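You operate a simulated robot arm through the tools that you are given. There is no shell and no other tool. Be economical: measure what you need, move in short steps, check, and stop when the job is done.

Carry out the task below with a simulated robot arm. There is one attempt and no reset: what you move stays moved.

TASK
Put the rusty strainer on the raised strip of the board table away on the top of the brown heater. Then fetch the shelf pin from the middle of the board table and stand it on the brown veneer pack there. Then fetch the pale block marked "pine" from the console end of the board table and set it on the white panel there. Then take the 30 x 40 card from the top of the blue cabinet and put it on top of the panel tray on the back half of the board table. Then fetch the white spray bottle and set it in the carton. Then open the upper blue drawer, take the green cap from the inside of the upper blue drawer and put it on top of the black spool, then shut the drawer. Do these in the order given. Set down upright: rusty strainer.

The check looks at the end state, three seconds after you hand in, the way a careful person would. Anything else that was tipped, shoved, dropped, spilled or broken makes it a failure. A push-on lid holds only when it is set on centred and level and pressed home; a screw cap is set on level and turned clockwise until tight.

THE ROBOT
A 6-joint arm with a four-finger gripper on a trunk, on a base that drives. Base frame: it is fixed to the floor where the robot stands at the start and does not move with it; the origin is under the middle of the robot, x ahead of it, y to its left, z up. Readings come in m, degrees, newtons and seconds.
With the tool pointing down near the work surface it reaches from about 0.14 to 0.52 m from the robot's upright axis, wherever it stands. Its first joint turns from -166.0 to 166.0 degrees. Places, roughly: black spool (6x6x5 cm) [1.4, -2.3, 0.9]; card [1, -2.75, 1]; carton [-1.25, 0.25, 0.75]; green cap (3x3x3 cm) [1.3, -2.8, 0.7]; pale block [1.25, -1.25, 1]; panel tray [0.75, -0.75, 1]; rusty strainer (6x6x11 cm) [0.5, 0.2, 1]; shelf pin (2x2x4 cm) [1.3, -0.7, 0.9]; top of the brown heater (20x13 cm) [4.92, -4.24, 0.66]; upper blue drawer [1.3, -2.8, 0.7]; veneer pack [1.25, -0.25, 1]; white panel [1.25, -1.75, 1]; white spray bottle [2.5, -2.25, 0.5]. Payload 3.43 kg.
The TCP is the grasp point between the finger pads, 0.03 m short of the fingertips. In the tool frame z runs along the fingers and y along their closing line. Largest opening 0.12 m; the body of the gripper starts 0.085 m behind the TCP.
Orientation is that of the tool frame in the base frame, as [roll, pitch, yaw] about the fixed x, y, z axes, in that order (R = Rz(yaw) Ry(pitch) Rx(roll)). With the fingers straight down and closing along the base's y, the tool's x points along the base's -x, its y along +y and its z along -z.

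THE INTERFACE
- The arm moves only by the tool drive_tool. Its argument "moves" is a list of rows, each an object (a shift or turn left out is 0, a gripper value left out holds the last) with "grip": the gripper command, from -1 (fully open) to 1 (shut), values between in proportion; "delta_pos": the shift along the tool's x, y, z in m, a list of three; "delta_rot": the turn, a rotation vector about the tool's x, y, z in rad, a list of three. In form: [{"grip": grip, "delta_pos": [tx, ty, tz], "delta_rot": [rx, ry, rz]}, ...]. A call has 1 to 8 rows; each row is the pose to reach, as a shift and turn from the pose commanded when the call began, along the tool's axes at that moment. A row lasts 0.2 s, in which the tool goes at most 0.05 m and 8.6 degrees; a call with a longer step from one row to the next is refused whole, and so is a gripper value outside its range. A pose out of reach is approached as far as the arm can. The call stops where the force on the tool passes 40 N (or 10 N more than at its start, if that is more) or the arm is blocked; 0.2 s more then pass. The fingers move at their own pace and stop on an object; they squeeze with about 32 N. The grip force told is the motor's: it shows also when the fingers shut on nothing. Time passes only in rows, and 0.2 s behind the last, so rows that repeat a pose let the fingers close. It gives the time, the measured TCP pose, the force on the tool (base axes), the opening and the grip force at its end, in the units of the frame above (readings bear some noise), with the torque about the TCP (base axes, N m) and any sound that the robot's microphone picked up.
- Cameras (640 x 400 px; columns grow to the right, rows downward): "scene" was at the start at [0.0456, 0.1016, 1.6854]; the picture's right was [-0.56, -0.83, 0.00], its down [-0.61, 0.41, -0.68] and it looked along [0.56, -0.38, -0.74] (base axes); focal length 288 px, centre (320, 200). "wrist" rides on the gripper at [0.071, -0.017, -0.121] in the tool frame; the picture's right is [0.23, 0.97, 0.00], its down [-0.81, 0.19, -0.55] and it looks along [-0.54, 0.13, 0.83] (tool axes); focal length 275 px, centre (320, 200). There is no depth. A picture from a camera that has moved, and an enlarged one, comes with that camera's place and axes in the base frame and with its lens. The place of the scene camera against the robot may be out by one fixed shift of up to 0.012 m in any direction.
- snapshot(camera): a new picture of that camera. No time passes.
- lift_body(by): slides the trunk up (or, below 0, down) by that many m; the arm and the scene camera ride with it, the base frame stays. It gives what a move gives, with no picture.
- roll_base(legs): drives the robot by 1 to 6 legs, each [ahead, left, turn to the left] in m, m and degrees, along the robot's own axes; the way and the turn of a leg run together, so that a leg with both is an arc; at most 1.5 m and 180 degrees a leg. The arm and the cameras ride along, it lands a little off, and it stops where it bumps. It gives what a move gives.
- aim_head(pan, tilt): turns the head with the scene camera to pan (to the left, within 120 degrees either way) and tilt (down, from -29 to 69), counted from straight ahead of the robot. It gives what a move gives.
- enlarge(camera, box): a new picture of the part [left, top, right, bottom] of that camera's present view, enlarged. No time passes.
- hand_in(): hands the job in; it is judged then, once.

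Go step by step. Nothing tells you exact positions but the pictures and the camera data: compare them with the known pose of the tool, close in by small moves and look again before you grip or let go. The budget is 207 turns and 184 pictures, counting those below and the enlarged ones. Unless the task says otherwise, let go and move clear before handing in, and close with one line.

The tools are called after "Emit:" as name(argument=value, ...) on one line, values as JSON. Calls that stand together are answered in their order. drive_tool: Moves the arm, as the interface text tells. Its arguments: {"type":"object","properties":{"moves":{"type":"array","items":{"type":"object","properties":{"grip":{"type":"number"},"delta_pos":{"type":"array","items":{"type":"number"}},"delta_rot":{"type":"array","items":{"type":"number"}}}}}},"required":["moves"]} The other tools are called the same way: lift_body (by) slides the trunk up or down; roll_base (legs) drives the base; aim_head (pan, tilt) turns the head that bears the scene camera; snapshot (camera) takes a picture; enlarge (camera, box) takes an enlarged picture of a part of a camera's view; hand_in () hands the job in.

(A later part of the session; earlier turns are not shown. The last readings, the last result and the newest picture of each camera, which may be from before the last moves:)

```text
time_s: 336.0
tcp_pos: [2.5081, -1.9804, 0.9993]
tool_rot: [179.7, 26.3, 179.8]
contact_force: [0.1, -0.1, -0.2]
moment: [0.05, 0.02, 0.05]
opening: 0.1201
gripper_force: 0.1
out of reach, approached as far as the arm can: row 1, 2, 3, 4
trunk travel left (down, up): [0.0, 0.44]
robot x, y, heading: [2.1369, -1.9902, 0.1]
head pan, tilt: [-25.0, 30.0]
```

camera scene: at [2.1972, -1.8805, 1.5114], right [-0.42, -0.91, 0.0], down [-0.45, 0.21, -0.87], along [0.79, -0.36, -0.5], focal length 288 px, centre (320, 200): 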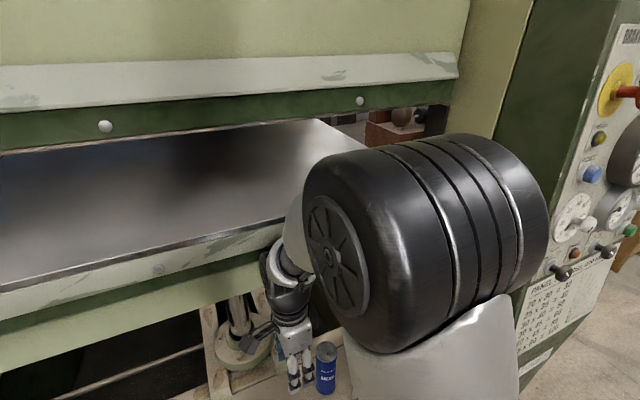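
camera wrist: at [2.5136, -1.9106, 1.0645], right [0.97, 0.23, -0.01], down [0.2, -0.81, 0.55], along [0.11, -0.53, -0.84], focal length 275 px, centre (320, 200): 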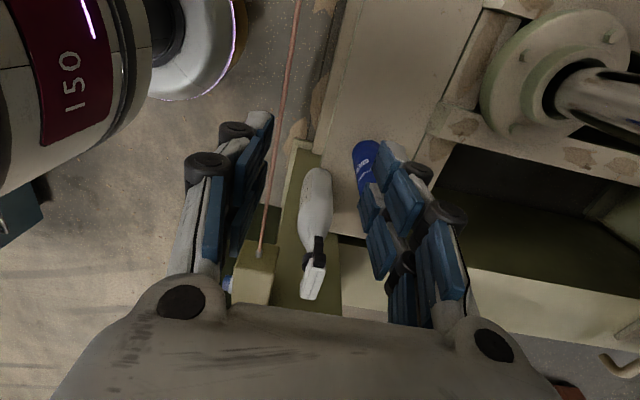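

Pitch of 26° forward achieved. Move toward a spot above the spray head.

Emit:
drive_tool(moves=[{"delta_pos": [-0.001, -0.04, 0.02]}, {"delta_pos": [-0.002, -0.08, 0.04]}, {"delta_pos": [-0.003, -0.12, 0.065]}, {"delta_pos": [-0.004, -0.16, 0.09]}, {"delta_pos": [-0.005, -0.195, 0.115]}, {"delta_pos": [-0.007, -0.23, 0.1475]}])

Emit:
snapshot(camera="wrist")

Emit:
aim_head(pan=-10, tilt=48)

Emit:
snapshot(camera="scene")

```text
time_s: 337.4
tcp_pos: [2.5796, -2.2096, 0.8676]
tool_rot: [179.6, 26.5, 179.8]
contact_force: [-0.4, -0.1, 0.7]
moment: [0.02, -0.01, 0.03]
opening: 0.1199
gripper_force: 0.0
trunk travel left (down, up): [0.0, 0.44]
robot x, y, heading: [2.1379, -1.9899, 0.4]
head pan, tilt: [-25.0, 30.0]
```

```text
55 pictures are left
camera wrist: at [2.4627, -2.2266, 0.9443], right [-0.2, 0.97, -0.1], down [0.48, 0.19, 0.86], along [0.85, 0.13, -0.5], focal length 275 px, centre (320, 200)
```

wrist: 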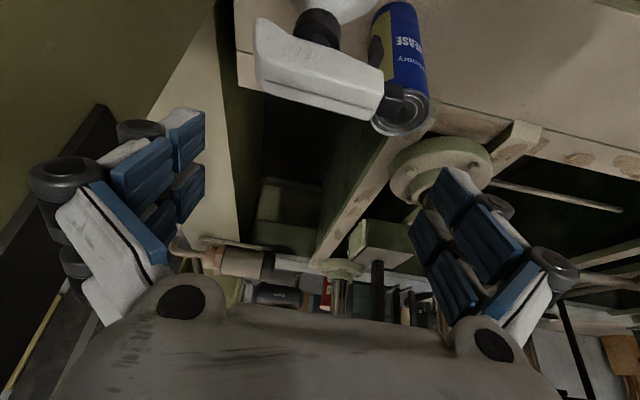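

```text
time_s: 338.2
tcp_pos: [2.5792, -2.2072, 0.8685]
tool_rot: [179.7, 26.6, 179.7]
contact_force: [-0.9, -0.1, -0.4]
moment: [0.0, -0.02, -0.01]
opening: 0.1201
gripper_force: 0.1
trunk travel left (down, up): [0.0, 0.44]
robot x, y, heading: [2.1357, -1.9887, -0.1]
head pan, tilt: [-10.0, 48.0]
```

```text
54 pictures are left
camera scene: at [2.194, -1.856, 1.4845], right [-0.17, -0.99, 0.0], down [-0.73, 0.13, -0.67], along [0.66, -0.12, -0.74], focal length 288 px, centre (320, 200)
```

scene: 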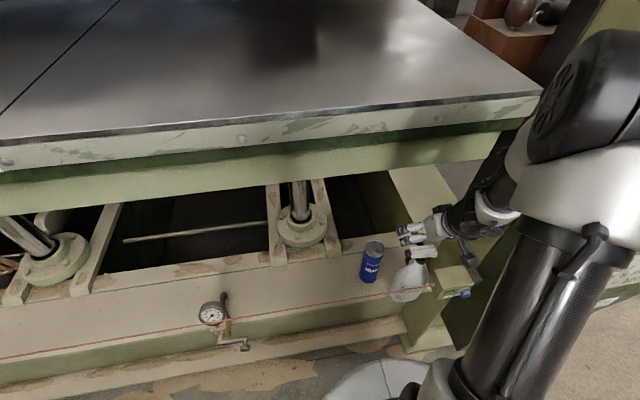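

The head is too long to straddle along y. Better: close along x on the head's thin sides, with the tool tilted sideways (fingers toward -y, wrist low, under the platen's level). Pull back and re-orient.

Emit:
drive_tool(moves=[{"delta_pos": [0.015, 0.03, -0.025]}, {"delta_pos": [0.03, 0.06, -0.05]}, {"delta_pos": [0.045, 0.09, -0.075]}, {"delta_pos": [0.06, 0.12, -0.1]}, {"delta_pos": [0.072, 0.15, -0.125]}, {"delta_pos": [0.072, 0.15, -0.125], "delta_rot": [0, 0.14, 0]}, {"delta_pos": [0.072, 0.15, -0.125], "delta_rot": [0, 0.28, 0]}, {"delta_pos": [0.072, 0.15, -0.125], "delta_rot": [0, 0.42, 0]}])

Emit:
drive_tool(moves=[{"delta_rot": [0, 0.04, -0.145]}, {"delta_rot": [0, 0.04, -0.29]}, {"delta_rot": [0, 0.04, -0.435]}, {"delta_rot": [0, 0.04, -0.58]}, {"delta_rot": [0, 0.04, -0.725]}, {"delta_rot": [0, 0.04, -0.87]}, {"delta_rot": [0, 0.04, -1.015]}, {"delta_rot": [0, 0.04, -1.16]}])

Emit:
drive_tool(moves=[{"delta_rot": [0, 0, -0.14]}, {"delta_rot": [0, 0, -0.28]}, {"delta_rot": [0, 0, -0.41]}])

```text
time_s: 340.0
tcp_pos: [2.4604, -2.0588, 0.9491]
tool_rot: [179.9, 2.4, 180.0]
contact_force: [-0.5, 0.0, -0.1]
moment: [-0.02, -0.03, 0.01]
opening: 0.1198
gripper_force: 0.1
out of reach, approached as far as the arm can: row 4, 5, 6
trunk travel left (down, up): [0.0, 0.44]
robot x, y, heading: [2.1364, -1.9917, 0.0]
head pan, tilt: [-10.0, 48.0]
```

```text
time_s: 341.8
tcp_pos: [2.4595, -2.0599, 0.9499]
tool_rot: [-179.0, -0.5, -113.5]
contact_force: [1.0, -0.1, -0.3]
moment: [-0.02, 0.02, 0.01]
opening: 0.12
gripper_force: 0.1
trunk travel left (down, up): [0.0, 0.44]
robot x, y, heading: [2.1375, -1.9915, 0.0]
head pan, tilt: [-10.0, 48.0]
```

```text
time_s: 342.6
tcp_pos: [2.4588, -2.0584, 0.9512]
tool_rot: [-179.3, -1.0, -89.9]
contact_force: [-0.1, -0.3, -0.2]
moment: [0.01, -0.01, 0.0]
opening: 0.1199
gripper_force: 0.1
trunk travel left (down, up): [0.0, 0.44]
robot x, y, heading: [2.1347, -1.9885, -0.1]
head pan, tilt: [-10.0, 48.0]
```

Emit:
drive_tool(moves=[{"delta_rot": [0, 0.13, 0]}, {"delta_rot": [0, 0.26, 0]}, {"delta_rot": [0, 0.39, 0]}, {"delta_rot": [0, 0.52, 0]}, {"delta_rot": [0, 0.65, 0]}, {"delta_rot": [0, 0.78, 0]}, {"delta_rot": [0, 0.91, 0]}, {"delta_rot": [0, 1.05, 0]}])

Emit:
snapshot(camera="wrist")

Emit:
snapshot(camera="scene")

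```text
time_s: 344.4
tcp_pos: [2.4608, -2.0581, 0.951]
tool_rot: [-178.5, -61.2, -91.5]
contact_force: [0.4, -0.3, -0.3]
moment: [-0.03, -0.02, 0.02]
opening: 0.1198
gripper_force: 0.1
trunk travel left (down, up): [0.0, 0.44]
robot x, y, heading: [2.1383, -1.9866, 0.3]
head pan, tilt: [-10.0, 48.0]
```

```text
53 pictures are left
camera wrist: at [2.4766, -1.987, 1.0714], right [-0.98, -0.11, 0.19], down [-0.19, 0.88, -0.45], along [-0.12, -0.47, -0.87], focal length 275 px, centre (320, 200)
```

wrist: 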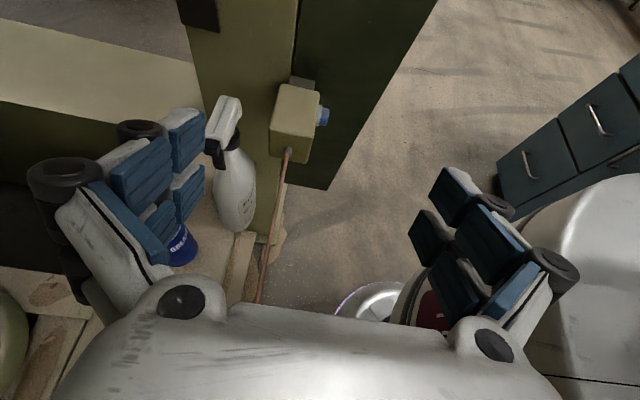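

```text
52 pictures are left
camera scene: at [2.1943, -1.8557, 1.4844], right [-0.17, -0.99, 0.0], down [-0.73, 0.13, -0.67], along [0.66, -0.11, -0.74], focal length 288 px, centre (320, 200)
```

scene: 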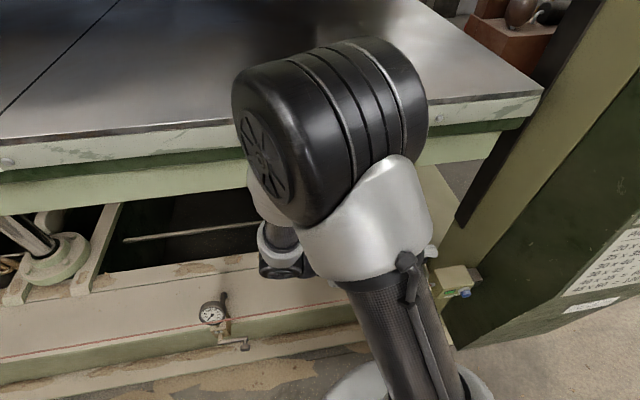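

Orientation reached, and the wrist view is excellent: head at about [2.575, -2.215, 0.788], cord at x≈2.484, z≈0.78. I'll narrow the opening and move to a pre-grasp point above and beside the head.

Emit:
drive_tool(moves=[{"delta_pos": [-0.012, -0.028, 0.025], "grip": -0.33}, {"delta_pos": [-0.025, -0.056, 0.05]}, {"delta_pos": [-0.037, -0.085, 0.075]}, {"delta_pos": [-0.05, -0.113, 0.1]}])

Emit:
snapshot(camera="wrist")

```text
time_s: 345.4
tcp_pos: [2.5736, -2.1227, 0.8588]
tool_rot: [-178.7, -61.1, -91.1]
contact_force: [0.0, 0.8, 0.3]
moment: [-0.02, 0.02, -0.02]
opening: 0.0799
gripper_force: 0.0
trunk travel left (down, up): [0.0, 0.44]
robot x, y, heading: [2.1363, -1.9887, 0.1]
head pan, tilt: [-10.0, 48.0]
```

```text
51 pictures are left
camera wrist: at [2.5906, -2.0521, 0.9796], right [-0.98, -0.11, 0.19], down [-0.19, 0.88, -0.44], along [-0.12, -0.47, -0.88], focal length 275 px, centre (320, 200)
```

wrist: 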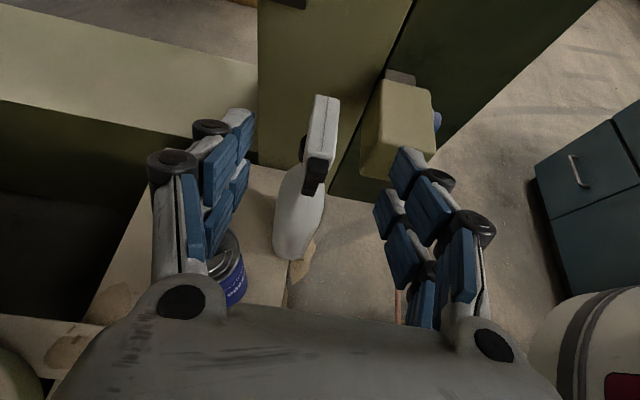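

Well aligned. Narrow to 5.5 cm and slide in along the head.

Emit:
drive_tool(moves=[{"delta_pos": [0, 0, 0], "grip": 0.08}, {"delta_pos": [0, 0, 0.02]}, {"delta_pos": [-0.008, 0, 0.05]}, {"delta_pos": [-0.014, 0, 0.075]}])

Emit:
snapshot(camera="wrist")

```text
time_s: 346.4
tcp_pos: [2.574, -2.1826, 0.8086]
tool_rot: [-178.6, -61.1, -91.3]
contact_force: [0.0, -0.8, -0.1]
moment: [0.0, 0.02, -0.03]
opening: 0.0554
gripper_force: 0.0
trunk travel left (down, up): [0.0, 0.44]
robot x, y, heading: [2.1351, -1.9889, 0.1]
head pan, tilt: [-10.0, 48.0]
```

```text
50 pictures are left
camera wrist: at [2.5908, -2.1114, 0.9303], right [-0.98, -0.11, 0.19], down [-0.18, 0.88, -0.45], along [-0.12, -0.47, -0.87], focal length 275 px, centre (320, 200)
```

wrist: 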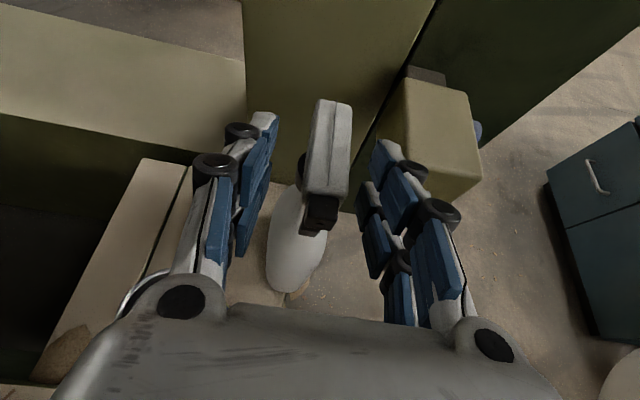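

Emit:
drive_tool(moves=[{"delta_pos": [-0.003, 0.003, 0.018]}, {"delta_pos": [-0.006, 0.003, 0.034]}, {"delta_pos": [-0.006, 0.003, 0.034], "grip": 0.5}, {"delta_pos": [-0.006, 0.003, 0.034], "grip": 1}, {"delta_pos": [-0.006, 0.003, 0.034]}, {"delta_pos": [-0.006, 0.003, 0.034]}, {"delta_pos": [-0.006, 0.003, 0.034]}])

Emit:
snapshot(camera="wrist")

```text
time_s: 348.0
tcp_pos: [2.5707, -2.2092, 0.7879]
tool_rot: [-178.6, -61.2, -91.3]
contact_force: [-0.5, -1.2, 0.3]
moment: [-0.1, -0.04, 0.0]
opening: 0.0324
gripper_force: 32.0
trunk travel left (down, up): [0.0, 0.44]
robot x, y, heading: [2.1382, -1.9922, -0.2]
head pan, tilt: [-10.0, 48.0]
```

```text
49 pictures are left
camera wrist: at [2.5886, -2.1373, 0.9091], right [-0.98, -0.11, 0.19], down [-0.18, 0.88, -0.44], along [-0.12, -0.47, -0.88], focal length 275 px, centre (320, 200)
```

wrist: 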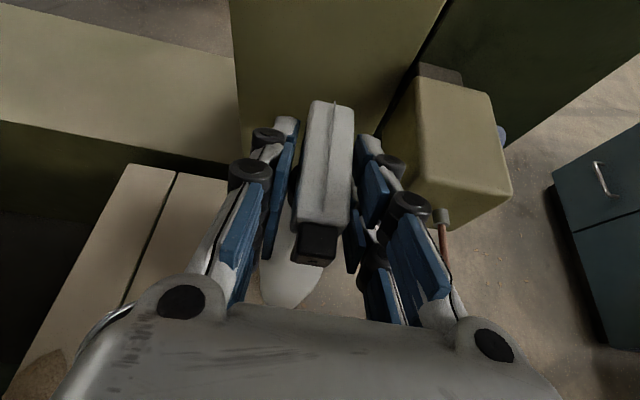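

Head gripped. Lift 4 cm straight up and check.

Emit:
drive_tool(moves=[{"delta_pos": [0.009, 0, -0.005]}, {"delta_pos": [0.022, 0, -0.012]}, {"delta_pos": [0.035, 0, -0.0193]}])

Emit:
snapshot(camera="wrist")

Emit:
enlarge(camera="scene", box=[300, 180, 500, 320])

```text
time_s: 348.8
tcp_pos: [2.5711, -2.2075, 0.8275]
tool_rot: [-178.6, -61.1, -91.4]
contact_force: [0.1, 0.0, -3.3]
moment: [0.09, 0.0, 0.0]
opening: 0.0325
gripper_force: 32.0
trunk travel left (down, up): [0.0, 0.44]
robot x, y, heading: [2.1328, -1.9888, 0.1]
head pan, tilt: [-10.0, 48.0]
```

```text
48 pictures are left
camera wrist: at [2.5878, -2.137, 0.9498], right [-0.98, -0.11, 0.19], down [-0.18, 0.88, -0.45], along [-0.12, -0.47, -0.88], focal length 275 px, centre (320, 200)
```

wrist: 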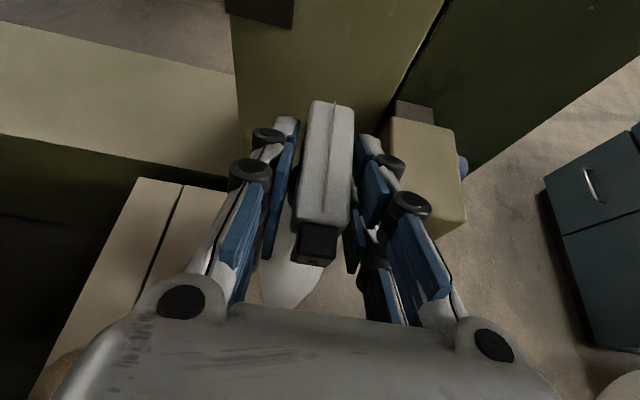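

```text
2.86 times, centred on (400, 250) of scene
camera zoom: at [2.1943, -1.8561, 1.4845], right [-0.17, -0.99, 0.0], down [-0.73, 0.13, -0.67], along [0.66, -0.11, -0.74], focal length 823 px, centre (91, 57)
```

zoom: 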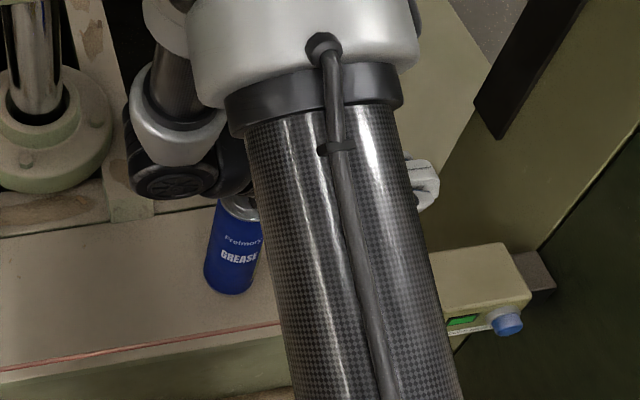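

Bottle is free of the ledge (≈0.3 kg). Now lean the tool back toward me ~20° (bottle bottom swings inward, away from the cord) so the wrist clears the platen while rising.

Emit:
drive_tool(moves=[{"delta_rot": [0.042, 0, 0.077]}, {"delta_rot": [0.084, -0.001, 0.153]}, {"delta_rot": [0.126, -0.001, 0.23]}, {"delta_rot": [0.168, -0.001, 0.306]}])

Emit:
snapshot(camera="wrist")

```text
time_s: 349.8
tcp_pos: [2.5727, -2.2083, 0.8297]
tool_rot: [-142.1, -55.0, -122.7]
contact_force: [-0.3, 0.0, -3.9]
moment: [0.06, 0.24, 0.02]
opening: 0.0323
gripper_force: 31.8
trunk travel left (down, up): [0.0, 0.44]
robot x, y, heading: [2.1356, -1.9879, -0.1]
head pan, tilt: [-10.0, 48.0]
```

```text
46 pictures are left
camera wrist: at [2.5461, -2.1373, 0.9485], right [-0.98, -0.11, -0.16], down [-0.02, 0.88, -0.48], along [0.19, -0.47, -0.86], focal length 275 px, centre (320, 200)
```

wrist: 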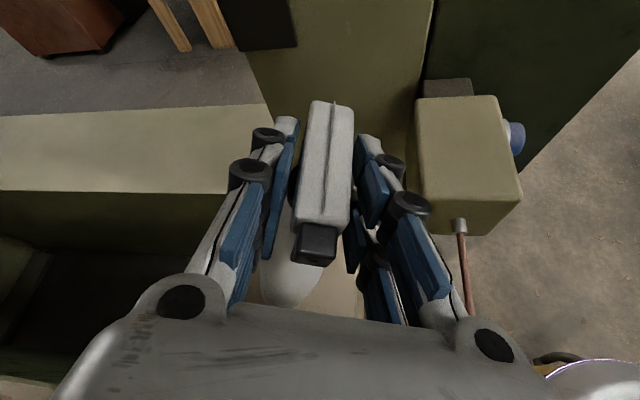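

Now raise along the planned path, checking halfway.

Emit:
drive_tool(moves=[{"delta_pos": [0.026, -0.007, -0.0142]}, {"delta_pos": [0.0515, -0.0137, -0.0285]}, {"delta_pos": [0.0773, -0.0206, -0.0427]}])

Emit:
snapshot(camera="wrist")

```text
time_s: 350.6
tcp_pos: [2.5587, -2.2071, 0.9199]
tool_rot: [-142.2, -54.9, -122.6]
contact_force: [0.3, -0.3, -4.0]
moment: [0.03, 0.25, 0.0]
opening: 0.0326
gripper_force: 31.6
trunk travel left (down, up): [0.0, 0.44]
robot x, y, heading: [2.1375, -1.9898, 0.1]
head pan, tilt: [-10.0, 48.0]
```

```text
45 pictures are left
camera wrist: at [2.5336, -2.1365, 1.0394], right [-0.98, -0.11, -0.15], down [-0.02, 0.88, -0.48], along [0.19, -0.47, -0.86], focal length 275 px, centre (320, 200)
```

wrist: 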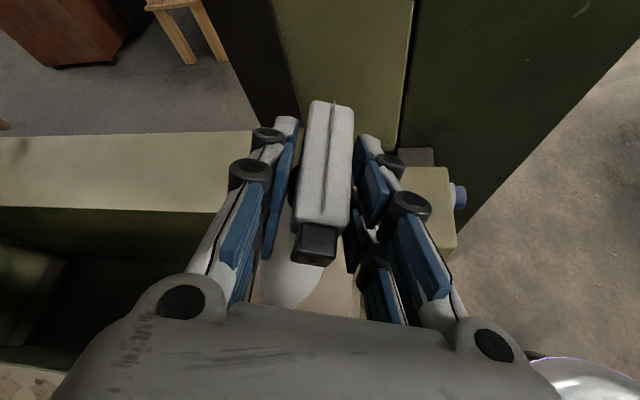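

Emit:
drive_tool(moves=[{"delta_pos": [0.036, -0.0048, -0.0198]}, {"delta_pos": [0.0717, -0.0096, -0.0395]}, {"delta_pos": [0.1075, -0.0144, -0.0593]}, {"delta_pos": [0.1433, -0.0192, -0.079]}])

Emit:
snapshot(camera="wrist")

```text
time_s: 351.6
tcp_pos: [2.5206, -2.207, 1.0791]
tool_rot: [-142.2, -54.9, -122.7]
contact_force: [0.6, 1.5, -3.9]
moment: [0.07, 0.22, 0.01]
opening: 0.0323
gripper_force: 32.3
trunk travel left (down, up): [0.0, 0.44]
robot x, y, heading: [2.1368, -1.9875, -0.2]
head pan, tilt: [-10.0, 48.0]
```

```text
44 pictures are left
camera wrist: at [2.4948, -2.1362, 1.1982], right [-0.98, -0.11, -0.15], down [-0.02, 0.88, -0.48], along [0.19, -0.47, -0.86], focal length 275 px, centre (320, 200)
```

wrist: 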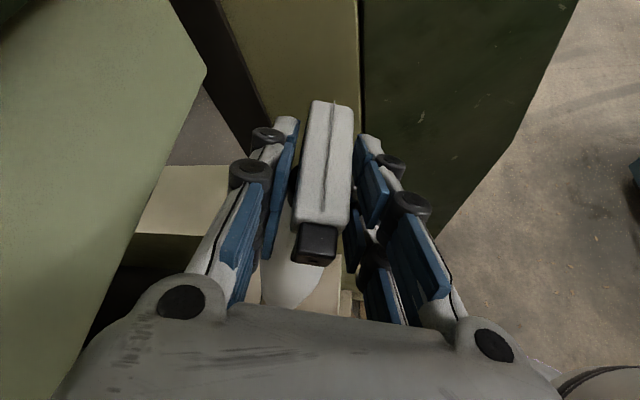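

Bottle's bottom is above the cord now. A little more lift, then back the base straight out.

Emit:
lift_body(by=0.03)

Emit:
roll_base(legs=[[-0.25, 0, 0]])

Emit:
aim_head(pan=-10, tilt=40)

Emit:
snapshot(camera="scene")

```text
time_s: 352.3
tcp_pos: [2.521, -2.207, 1.1083]
tool_rot: [-142.1, -54.9, -122.6]
contact_force: [0.1, 0.6, -4.6]
moment: [0.05, 0.23, -0.02]
opening: 0.0327
gripper_force: 31.9
trunk travel left (down, up): [-0.03, 0.41]
robot x, y, heading: [2.1348, -1.9859, -0.1]
head pan, tilt: [-10.0, 48.0]
```

```text
time_s: 354.1
tcp_pos: [2.273, -2.208, 1.109]
tool_rot: [-141.9, -55.0, -122.8]
contact_force: [-0.1, -0.1, -4.1]
moment: [0.06, 0.21, -0.02]
opening: 0.0323
gripper_force: 31.9
trunk travel left (down, up): [-0.03, 0.41]
robot x, y, heading: [1.8904, -1.9893, 0.3]
head pan, tilt: [-10.0, 48.0]
```

```text
time_s: 354.8
tcp_pos: [2.2736, -2.2088, 1.1074]
tool_rot: [-142.1, -55.0, -122.8]
contact_force: [-1.0, -1.3, -3.8]
moment: [0.07, 0.21, 0.01]
opening: 0.0327
gripper_force: 31.7
trunk travel left (down, up): [-0.03, 0.41]
robot x, y, heading: [1.8917, -1.9903, 0.1]
head pan, tilt: [-10.0, 40.0]
```

```text
43 pictures are left
camera scene: at [1.9537, -1.8576, 1.5259], right [-0.17, -0.98, 0.0], down [-0.63, 0.11, -0.77], along [0.75, -0.13, -0.64], focal length 288 px, centre (320, 200)
```

scene: 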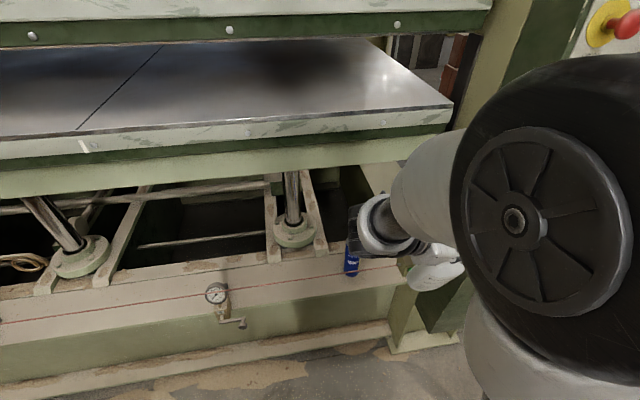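

Clear — cord straight, can standing. Now set the bottle upright again, raise the trunk, and drive out of the aisle.

Emit:
drive_tool(moves=[{"delta_rot": [-0.042, 0, -0.077]}, {"delta_rot": [-0.084, 0.001, -0.153]}, {"delta_rot": [-0.126, 0.001, -0.23]}, {"delta_rot": [-0.168, 0.001, -0.306]}])

Emit:
lift_body(by=0.3)

Emit:
roll_base(legs=[[0, 0, -90], [1.5, 0, 0], [0, 0, -90], [1.5, 0, 0], [0.5, 0, 0]])

Emit:
aim_head(pan=-30, tilt=25)

Emit:
snapshot(camera="scene")

```text
time_s: 355.8
tcp_pos: [2.2732, -2.2083, 1.1083]
tool_rot: [-178.7, -61.1, -91.4]
contact_force: [-0.7, -0.1, -4.6]
moment: [0.06, -0.03, -0.02]
opening: 0.0324
gripper_force: 32.2
trunk travel left (down, up): [-0.03, 0.41]
robot x, y, heading: [1.8948, -1.9894, -0.2]
head pan, tilt: [-10.0, 40.0]
```

```text
time_s: 358.8
tcp_pos: [2.274, -2.2083, 1.4085]
tool_rot: [-178.6, -61.1, -91.3]
contact_force: [0.6, -0.3, -3.5]
moment: [0.08, 0.0, 0.02]
opening: 0.0323
gripper_force: 32.3
trunk travel left (down, up): [-0.33, 0.11]
robot x, y, heading: [1.8872, -1.9876, 0.1]
head pan, tilt: [-10.0, 40.0]
```

```text
time_s: 383.6
tcp_pos: [-0.5099, -3.1797, 1.4089]
tool_rot: [-178.7, -61.1, 86.1]
contact_force: [-0.6, 0.5, -3.4]
moment: [-0.06, -0.01, -0.01]
opening: 0.0324
gripper_force: 32.1
trunk travel left (down, up): [-0.33, 0.11]
robot x, y, heading: [-0.136, -3.4139, 177.4]
head pan, tilt: [-10.0, 40.0]
```

```text
time_s: 384.5
tcp_pos: [-0.5108, -3.1794, 1.4083]
tool_rot: [-178.6, -61.1, 86.1]
contact_force: [-0.2, -0.5, -3.7]
moment: [-0.05, -0.04, 0.03]
opening: 0.0326
gripper_force: 31.9
trunk travel left (down, up): [-0.33, 0.11]
robot x, y, heading: [-0.134, -3.4149, 177.6]
head pan, tilt: [-30.0, 25.0]
```

```text
42 pictures are left
camera scene: at [-0.2002, -3.5009, 1.8492], right [0.54, 0.84, 0.0], down [0.36, -0.23, -0.91], along [-0.76, 0.49, -0.42], focal length 288 px, centre (320, 200)
```

scene: 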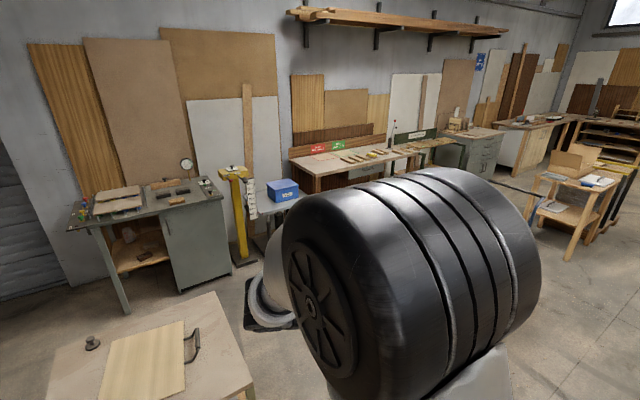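

I can see the carton on the small table. Drive along the aisle to it.

Emit:
roll_base(legs=[[0, -0.1, 2.4], [0, -1.5, 0], [0, -1.5, 0], [0, -0.2, 0]])

Emit:
aim_head(pan=-10, tilt=45)

Emit:
snapshot(camera="scene")

Emit:
snapshot(camera="wrist")

```text
time_s: 400.8
tcp_pos: [-0.4167, 0.1145, 1.4089]
tool_rot: [-178.6, -61.1, 84.8]
contact_force: [0.2, 1.2, -4.1]
moment: [-0.06, 0.0, -0.01]
opening: 0.0323
gripper_force: 31.5
trunk travel left (down, up): [-0.33, 0.11]
robot x, y, heading: [-0.0507, -0.1309, 176.4]
head pan, tilt: [-30.0, 25.0]
```

```text
time_s: 401.6
tcp_pos: [-0.4166, 0.1139, 1.4081]
tool_rot: [-178.6, -61.1, 84.8]
contact_force: [0.0, -0.2, -4.1]
moment: [-0.06, -0.03, 0.01]
opening: 0.0324
gripper_force: 32.2
trunk travel left (down, up): [-0.33, 0.11]
robot x, y, heading: [-0.0492, -0.1319, 176.5]
head pan, tilt: [-10.0, 45.0]
```

```text
41 pictures are left
camera scene: at [-0.1166, -0.2458, 1.8187], right [0.24, 0.97, 0.0], down [0.69, -0.17, -0.71], along [-0.69, 0.17, -0.71], focal length 288 px, centre (320, 200)
```

scene: 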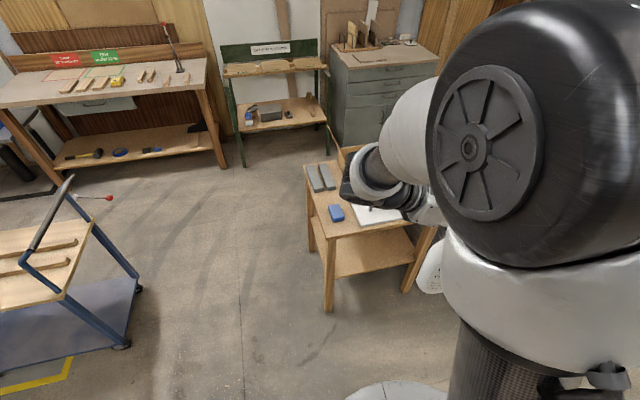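

```text
40 pictures are left
camera wrist: at [-0.4358, 0.0441, 1.5299], right [0.98, 0.04, 0.19], down [0.12, -0.89, -0.44], along [0.15, 0.46, -0.88], focal length 275 px, centre (320, 200)
```

wrist: 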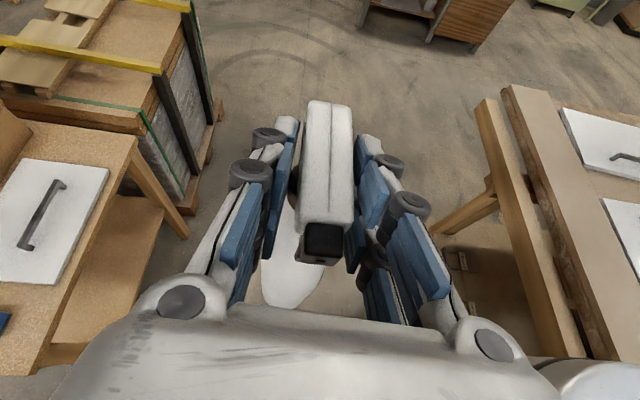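

The small table holds a panel near me and the carton further back. I'll slide right to see past the arm.

Emit:
roll_base(legs=[[0, -0.5, 3.5]])

Emit:
aim_head(pan=5, tilt=40)

Emit:
snapshot(camera="scene")

```text
time_s: 404.6
tcp_pos: [-0.407, 0.5887, 1.4075]
tool_rot: [-178.6, -60.9, 87.7]
contact_force: [-0.3, 0.4, -5.0]
moment: [-0.09, 0.01, -0.01]
opening: 0.0322
gripper_force: 32.0
trunk travel left (down, up): [-0.33, 0.11]
robot x, y, heading: [-0.0252, 0.364, 179.2]
head pan, tilt: [-10.0, 45.0]
```

```text
time_s: 405.3
tcp_pos: [-0.4087, 0.5874, 1.4083]
tool_rot: [-178.6, -61.1, 87.6]
contact_force: [-0.4, -0.6, -4.3]
moment: [-0.06, 0.0, 0.01]
opening: 0.0324
gripper_force: 31.8
trunk travel left (down, up): [-0.33, 0.11]
robot x, y, heading: [-0.0271, 0.36, 178.7]
head pan, tilt: [5.0, 40.0]
```

```text
39 pictures are left
camera scene: at [-0.0952, 0.2223, 1.8259], right [-0.07, 1.0, 0.0], down [0.64, 0.04, -0.77], along [-0.76, -0.05, -0.64], focal length 288 px, centre (320, 200)
```

scene: 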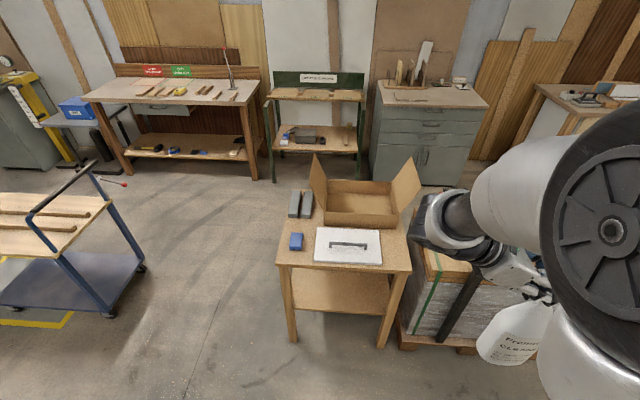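

The open carton sits at x −1.12…−1.36, y 0.18…0.52, floor z≈0.80, walls ≈9 cm. I'll drive up to the table edge.

Emit:
roll_base(legs=[[0.3, 0.2, 1.3], [0.25, 0, 0]])

Emit:
aim_head(pan=0, tilt=50)

Emit:
snapshot(camera="scene")

Emit:
snapshot(camera="wrist")

```text
time_s: 409.1
tcp_pos: [-0.9662, 0.3739, 1.4074]
tool_rot: [-178.7, -61.0, 89.5]
contact_force: [-0.7, 0.3, -5.0]
moment: [-0.04, -0.01, 0.0]
opening: 0.0323
gripper_force: 31.7
trunk travel left (down, up): [-0.33, 0.11]
robot x, y, heading: [-0.5738, 0.1645, -179.0]
head pan, tilt: [5.0, 40.0]
```

```text
time_s: 409.8
tcp_pos: [-0.965, 0.3725, 1.4085]
tool_rot: [-178.6, -61.1, 89.3]
contact_force: [1.0, 0.4, -4.2]
moment: [-0.07, 0.03, 0.02]
opening: 0.0325
gripper_force: 31.7
trunk travel left (down, up): [-0.33, 0.11]
robot x, y, heading: [-0.5794, 0.1589, -179.3]
head pan, tilt: [0.0, 50.0]
```

```text
38 pictures are left
camera scene: at [-0.6329, 0.0252, 1.8118], right [-0.02, 1.0, 0.0], down [0.77, 0.01, -0.64], along [-0.64, -0.01, -0.77], focal length 288 px, centre (320, 200)
```

scene: 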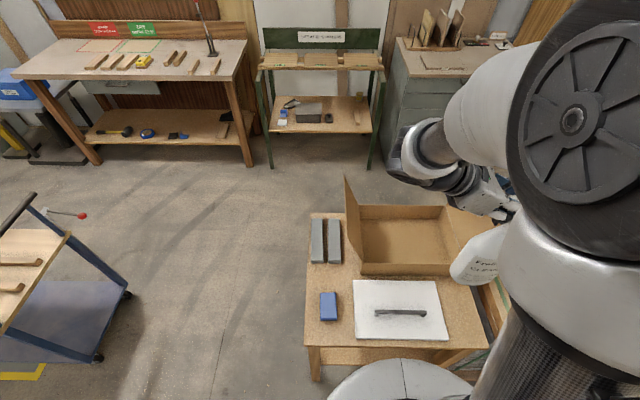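

```text
37 pictures are left
camera wrist: at [-0.9783, 0.3024, 1.5298], right [0.97, 0.12, 0.19], down [0.2, -0.87, -0.44], along [0.11, 0.47, -0.88], focal length 275 px, centre (320, 200)
```

wrist: 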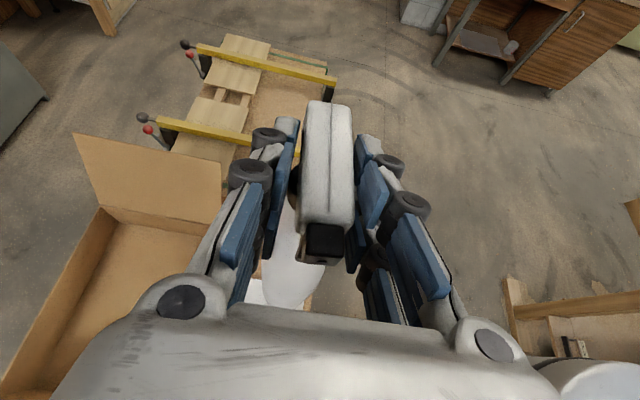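

Advance 3 cm, lower the trunk, and carry the bottle over the carton.

Emit:
roll_base(legs=[[0.03, 0, 0]])

Emit:
lift_body(by=-0.15)

Emit:
drive_tool(moves=[{"delta_pos": [-0.0225, -0.0366, 0.0014]}, {"delta_pos": [-0.045, -0.0733, 0.0029]}, {"delta_pos": [-0.0676, -0.11, 0.0043]}, {"delta_pos": [-0.09, -0.1466, 0.0058]}, {"delta_pos": [-0.1126, -0.1832, 0.0072]}])

Emit:
snapshot(camera="wrist")

Emit:
snapshot(camera="scene")

```text
time_s: 410.6
tcp_pos: [-0.9951, 0.372, 1.4074]
tool_rot: [-178.9, -60.9, 89.5]
contact_force: [-0.6, -0.7, -4.4]
moment: [-0.05, 0.0, -0.03]
opening: 0.0322
gripper_force: 31.6
trunk travel left (down, up): [-0.33, 0.11]
robot x, y, heading: [-0.6129, 0.162, -178.9]
head pan, tilt: [0.0, 50.0]
```

```text
time_s: 412.4
tcp_pos: [-0.9946, 0.3718, 1.2586]
tool_rot: [-178.6, -60.9, 89.4]
contact_force: [-0.4, 0.1, -3.6]
moment: [-0.07, -0.01, 0.0]
opening: 0.0326
gripper_force: 32.1
trunk travel left (down, up): [-0.18, 0.26]
robot x, y, heading: [-0.6092, 0.1568, -179.3]
head pan, tilt: [0.0, 50.0]
```

```text
time_s: 413.6
tcp_pos: [-1.181, 0.3213, 1.1597]
tool_rot: [-178.9, -61.0, 89.6]
contact_force: [0.1, 0.1, -4.1]
moment: [-0.09, 0.03, -0.02]
opening: 0.0321
gripper_force: 31.6
trunk travel left (down, up): [-0.18, 0.26]
robot x, y, heading: [-0.6114, 0.1591, -179.0]
head pan, tilt: [0.0, 50.0]
```

```text
36 pictures are left
camera wrist: at [-1.1945, 0.2504, 1.2808], right [0.97, 0.12, 0.19], down [0.2, -0.87, -0.44], along [0.11, 0.47, -0.88], focal length 275 px, centre (320, 200)
```

wrist: 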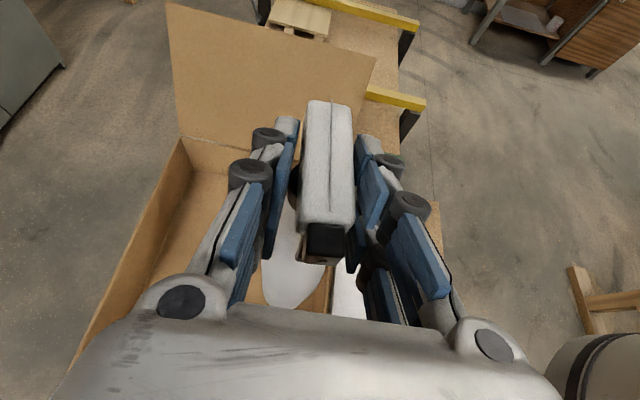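

```text
35 pictures are left
camera scene: at [-0.6652, 0.0244, 1.6616], right [-0.01, 1.0, 0.0], down [0.77, 0.01, -0.64], along [-0.64, -0.01, -0.77], focal length 288 px, centre (320, 200)
```

scene: 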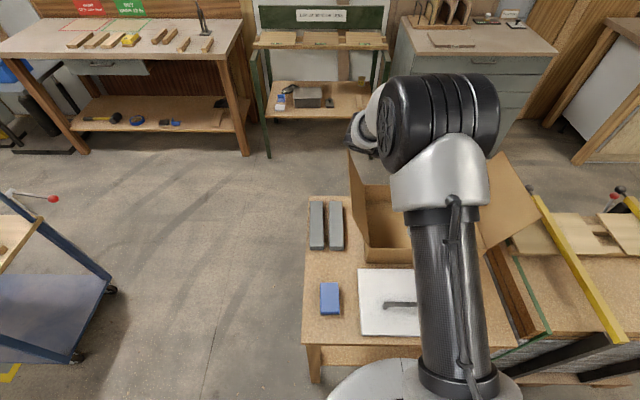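

Bottle is inside the carton outline. Nudge 1.5 cm further in and lower.

Emit:
drive_tool(moves=[{"delta_pos": [-0.02, -0.015, 0.011]}, {"delta_pos": [-0.044, -0.015, 0.024]}, {"delta_pos": [-0.066, -0.015, 0.036]}, {"delta_pos": [-0.079, -0.015, 0.0434]}])

Emit:
drive_tool(moves=[{"delta_pos": [-0.005, 0, 0.0027]}, {"delta_pos": [-0.01, 0, 0.0054]}, {"delta_pos": [-0.015, 0, 0.0081]}, {"delta_pos": [-0.02, 0, 0.0108]}, {"delta_pos": [-0.024, 0, 0.013]}])

Emit:
snapshot(camera="wrist")

```text
time_s: 414.6
tcp_pos: [-1.1939, 0.3215, 1.073]
tool_rot: [-177.9, -61.3, 88.8]
contact_force: [2.8, -1.5, 17.1]
moment: [-0.2, -0.04, -0.05]
opening: 0.0321
gripper_force: 31.8
trunk travel left (down, up): [-0.18, 0.26]
robot x, y, heading: [-0.6111, 0.1591, -179.0]
head pan, tilt: [0.0, 50.0]
```

```text
time_s: 415.8
tcp_pos: [-1.1938, 0.3224, 1.0436]
tool_rot: [-178.4, -61.2, 89.1]
contact_force: [1.5, 0.2, 27.6]
moment: [0.53, -0.21, -0.11]
opening: 0.032
gripper_force: 31.9
trunk travel left (down, up): [-0.18, 0.26]
robot x, y, heading: [-0.6081, 0.1592, -179.1]
head pan, tilt: [0.0, 50.0]
```

```text
34 pictures are left
camera wrist: at [-1.2063, 0.2507, 1.1641], right [0.97, 0.12, 0.19], down [0.19, -0.87, -0.45], along [0.11, 0.47, -0.87], focal length 275 px, centre (320, 200)
```

wrist: 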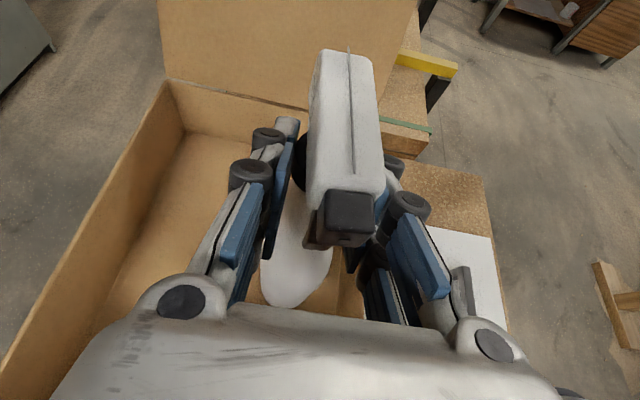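

The bottle is bottomed on the carton floor and slid a little in the grip. I'll look from the side before letting go.

Emit:
drive_tool(moves=[{"delta_pos": [0.005, 0, -0.0027]}])

Emit:
enlarge(camera="scene", box=[330, 130, 530, 290])

Emit:
snapshot(camera="wrist")

```text
time_s: 416.2
tcp_pos: [-1.1921, 0.3215, 1.0435]
tool_rot: [-179.1, -60.9, 89.7]
contact_force: [0.4, 1.9, 0.3]
moment: [0.61, -0.12, 0.01]
opening: 0.0315
gripper_force: 31.9
trunk travel left (down, up): [-0.18, 0.26]
robot x, y, heading: [-0.6106, 0.1625, -179.3]
head pan, tilt: [0.0, 50.0]
```

```text
2.50 times, centred on (430, 210) of scene
camera zoom: at [-0.663, 0.0248, 1.6615], right [-0.01, 1.0, 0.0], down [0.77, 0.01, -0.64], along [-0.64, -0.01, -0.77], focal length 720 px, centre (45, 175)
```

zoom: 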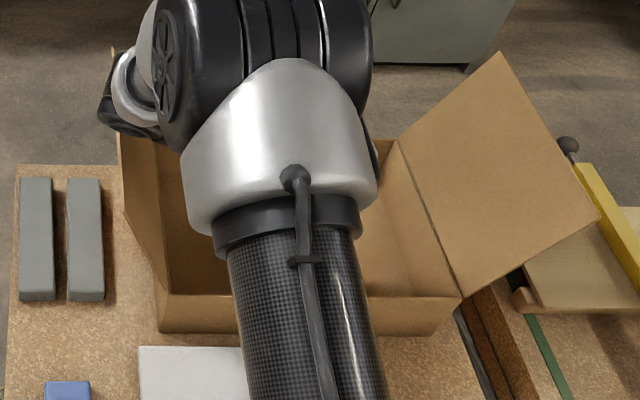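

```text
32 pictures are left
camera wrist: at [-1.207, 0.2517, 1.1645], right [0.97, 0.12, 0.19], down [0.2, -0.88, -0.44], along [0.12, 0.47, -0.88], focal length 275 px, centre (320, 200)
```

wrist: 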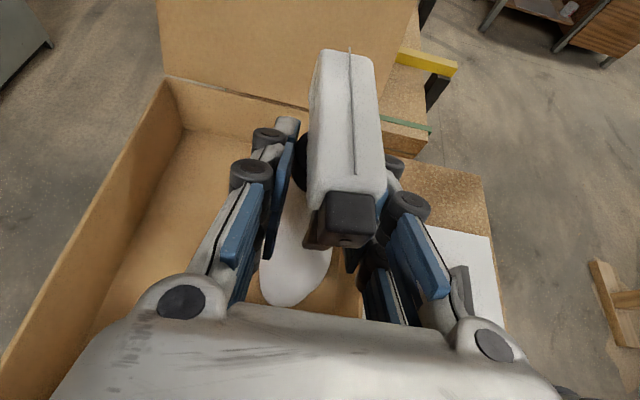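

The shift was essentially straight up in the grip; the bottle is upright. Release and withdraw along the tool axis.

Emit:
drive_tool(moves=[{"grip": 0.3}, {"grip": 0.0}, {"grip": -0.3}, {"grip": -0.5}, {"grip": -0.5}])

Emit:
snapshot(camera="wrist")

```text
time_s: 417.4
tcp_pos: [-1.1954, 0.3216, 1.0454]
tool_rot: [-178.6, -61.2, 89.4]
contact_force: [-0.1, -0.3, -0.8]
moment: [0.03, -0.02, 0.0]
opening: 0.0898
gripper_force: 0.1
trunk travel left (down, up): [-0.18, 0.26]
robot x, y, heading: [-0.6056, 0.1618, -179.3]
head pan, tilt: [0.0, 50.0]
```

```text
31 pictures are left
camera wrist: at [-1.208, 0.2512, 1.1677], right [0.97, 0.12, 0.19], down [0.2, -0.87, -0.44], along [0.11, 0.47, -0.88], focal length 275 px, centre (320, 200)
```

wrist: 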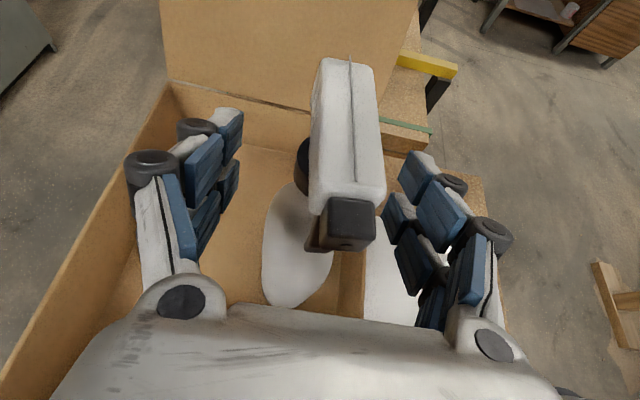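

Bottle stands in the carton. Withdraw.

Emit:
drive_tool(moves=[{"delta_pos": [0, 0, -0.03]}, {"delta_pos": [0, 0, -0.07]}, {"delta_pos": [0.0, 0, -0.11]}, {"delta_pos": [0.02, 0, -0.15]}, {"delta_pos": [0.05, 0.02, -0.17]}, {"delta_pos": [0.06, 0.06, -0.18]}, {"delta_pos": [0.06, 0.1, -0.18]}, {"delta_pos": [0.06, 0.14, -0.18]}])

Emit:
snapshot(camera="scene")

```text
time_s: 419.2
tcp_pos: [-1.0512, 0.1928, 1.1854]
tool_rot: [-178.5, -61.0, 89.3]
contact_force: [0.8, -0.1, -0.6]
moment: [-0.01, 0.0, -0.01]
opening: 0.09
gripper_force: 0.1
trunk travel left (down, up): [-0.18, 0.26]
robot x, y, heading: [-0.6055, 0.1603, -179.4]
head pan, tilt: [0.0, 50.0]
```

```text
30 pictures are left
camera scene: at [-0.6616, 0.0246, 1.6619], right [-0.01, 1.0, 0.0], down [0.77, 0.01, -0.64], along [-0.64, -0.01, -0.77], focal length 288 px, centre (320, 200)
```

scene: 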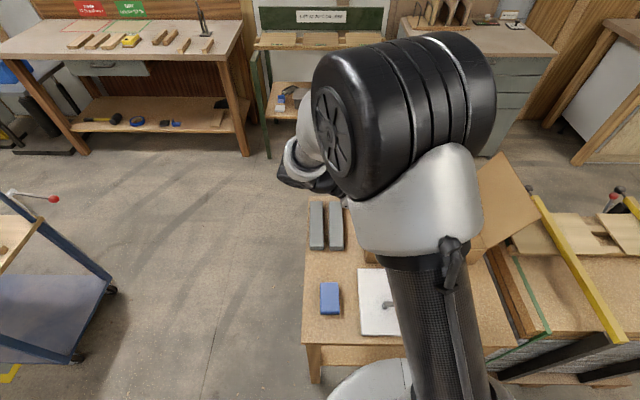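

Good. Level the tool, back away, and head round to the aisle side of the cabinet for the drawer.

Emit:
roll_base(legs=[[-0.4, 0, -0.6]])

Emit:
snapshot(camera="scene")

Emit:
drive_tool(moves=[{"delta_rot": [0, -0.13, 0]}, {"delta_rot": [0, -0.26, 0]}, {"delta_rot": [0, -0.39, 0]}, {"delta_rot": [0, -0.52, 0]}, {"delta_rot": [0, -0.65, 0]}, {"delta_rot": [0, -0.78, 0]}, {"delta_rot": [0, -0.91, 0]}, {"delta_rot": [0, -1.06, 0]}])

Emit:
roll_base(legs=[[0, 1.5, 0], [0, 1.5, 0], [0, 0.7, 0]])

```text
time_s: 421.7
tcp_pos: [-0.6452, 0.2017, 1.1846]
tool_rot: [-178.6, -61.0, 88.6]
contact_force: [0.9, 0.3, -0.5]
moment: [0.03, 0.06, 0.01]
opening: 0.0902
gripper_force: 0.0
trunk travel left (down, up): [-0.18, 0.26]
robot x, y, heading: [-0.2027, 0.1622, -179.9]
head pan, tilt: [0.0, 50.0]
```

```text
29 pictures are left
camera scene: at [-0.2591, 0.0287, 1.6618], right [0.0, 1.0, 0.0], down [0.77, 0.0, -0.64], along [-0.64, 0.0, -0.77], focal length 288 px, centre (320, 200)
```

scene: 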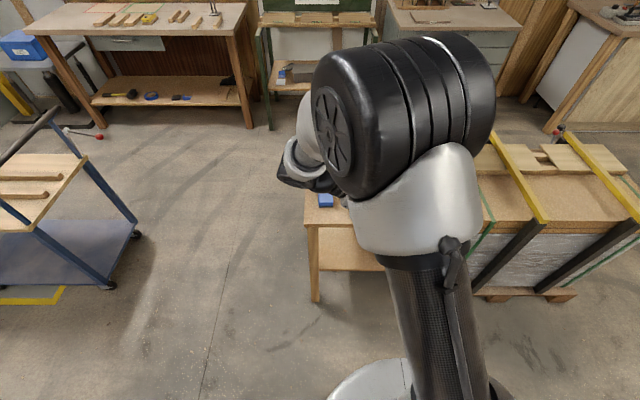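

```text
time_s: 423.5
tcp_pos: [-0.6475, 0.2032, 1.1848]
tool_rot: [-179.3, -0.1, 89.7]
contact_force: [-0.6, -0.5, -0.1]
moment: [-0.01, -0.03, -0.01]
opening: 0.09
gripper_force: 0.1
trunk travel left (down, up): [-0.18, 0.26]
robot x, y, heading: [-0.2068, 0.1633, -180.0]
head pan, tilt: [0.0, 50.0]
```

```text
time_s: 441.4
tcp_pos: [-0.6246, -3.4938, 1.185]
tool_rot: [-179.2, -0.4, 89.9]
contact_force: [0.2, -1.5, 0.3]
moment: [0.03, 0.0, 0.01]
opening: 0.0901
gripper_force: 0.1
trunk travel left (down, up): [-0.18, 0.26]
robot x, y, heading: [-0.1829, -3.5347, -179.6]
head pan, tilt: [0.0, 50.0]
```

Emit:
roll_base(legs=[[-1.5, 0, -0.4], [-0.8, 0, 0], [0, -0.85, 0]])

Emit:
aim_head(pan=5, tilt=45)

Emit:
snapshot(camera="scene")

```text
time_s: 456.9
tcp_pos: [1.7096, -2.6679, 1.1848]
tool_rot: [-179.3, -0.3, 87.7]
contact_force: [-0.5, -0.1, -0.1]
moment: [-0.01, -0.04, 0.02]
opening: 0.0902
gripper_force: 0.0
trunk travel left (down, up): [-0.18, 0.26]
robot x, y, heading: [2.1539, -2.725, 177.8]
head pan, tilt: [0.0, 50.0]
```

```text
time_s: 457.6
tcp_pos: [1.7108, -2.6678, 1.1856]
tool_rot: [-179.3, -0.4, 87.6]
contact_force: [0.5, 0.7, 0.1]
moment: [-0.01, -0.01, -0.01]
opening: 0.0898
gripper_force: 0.0
trunk travel left (down, up): [-0.18, 0.26]
robot x, y, heading: [2.1524, -2.7288, 178.1]
head pan, tilt: [5.0, 45.0]
```

```text
28 pictures are left
camera scene: at [2.0853, -2.8641, 1.6687], right [-0.05, 1.0, 0.0], down [0.71, 0.04, -0.71], along [-0.71, -0.04, -0.71], focal length 288 px, centre (320, 200)
```

scene: 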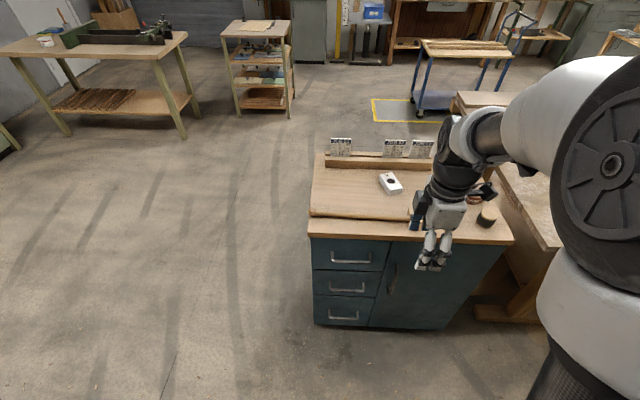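

The upper drawer is at left under the top, handle near [1.47, -2.79, 0.735]. Zoom in.

Emit:
enlarge(camera="scene", box=[300, 190, 420, 290])

```text
4.00 times, centred on (360, 240) of scene
camera zoom: at [2.0853, -2.8641, 1.6687], right [-0.05, 1.0, 0.0], down [0.71, 0.04, -0.71], along [-0.71, -0.04, -0.71], focal length 1153 px, centre (160, 40)
```

zoom: 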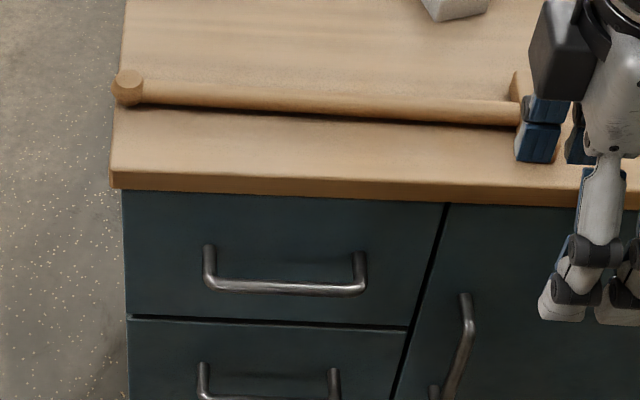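

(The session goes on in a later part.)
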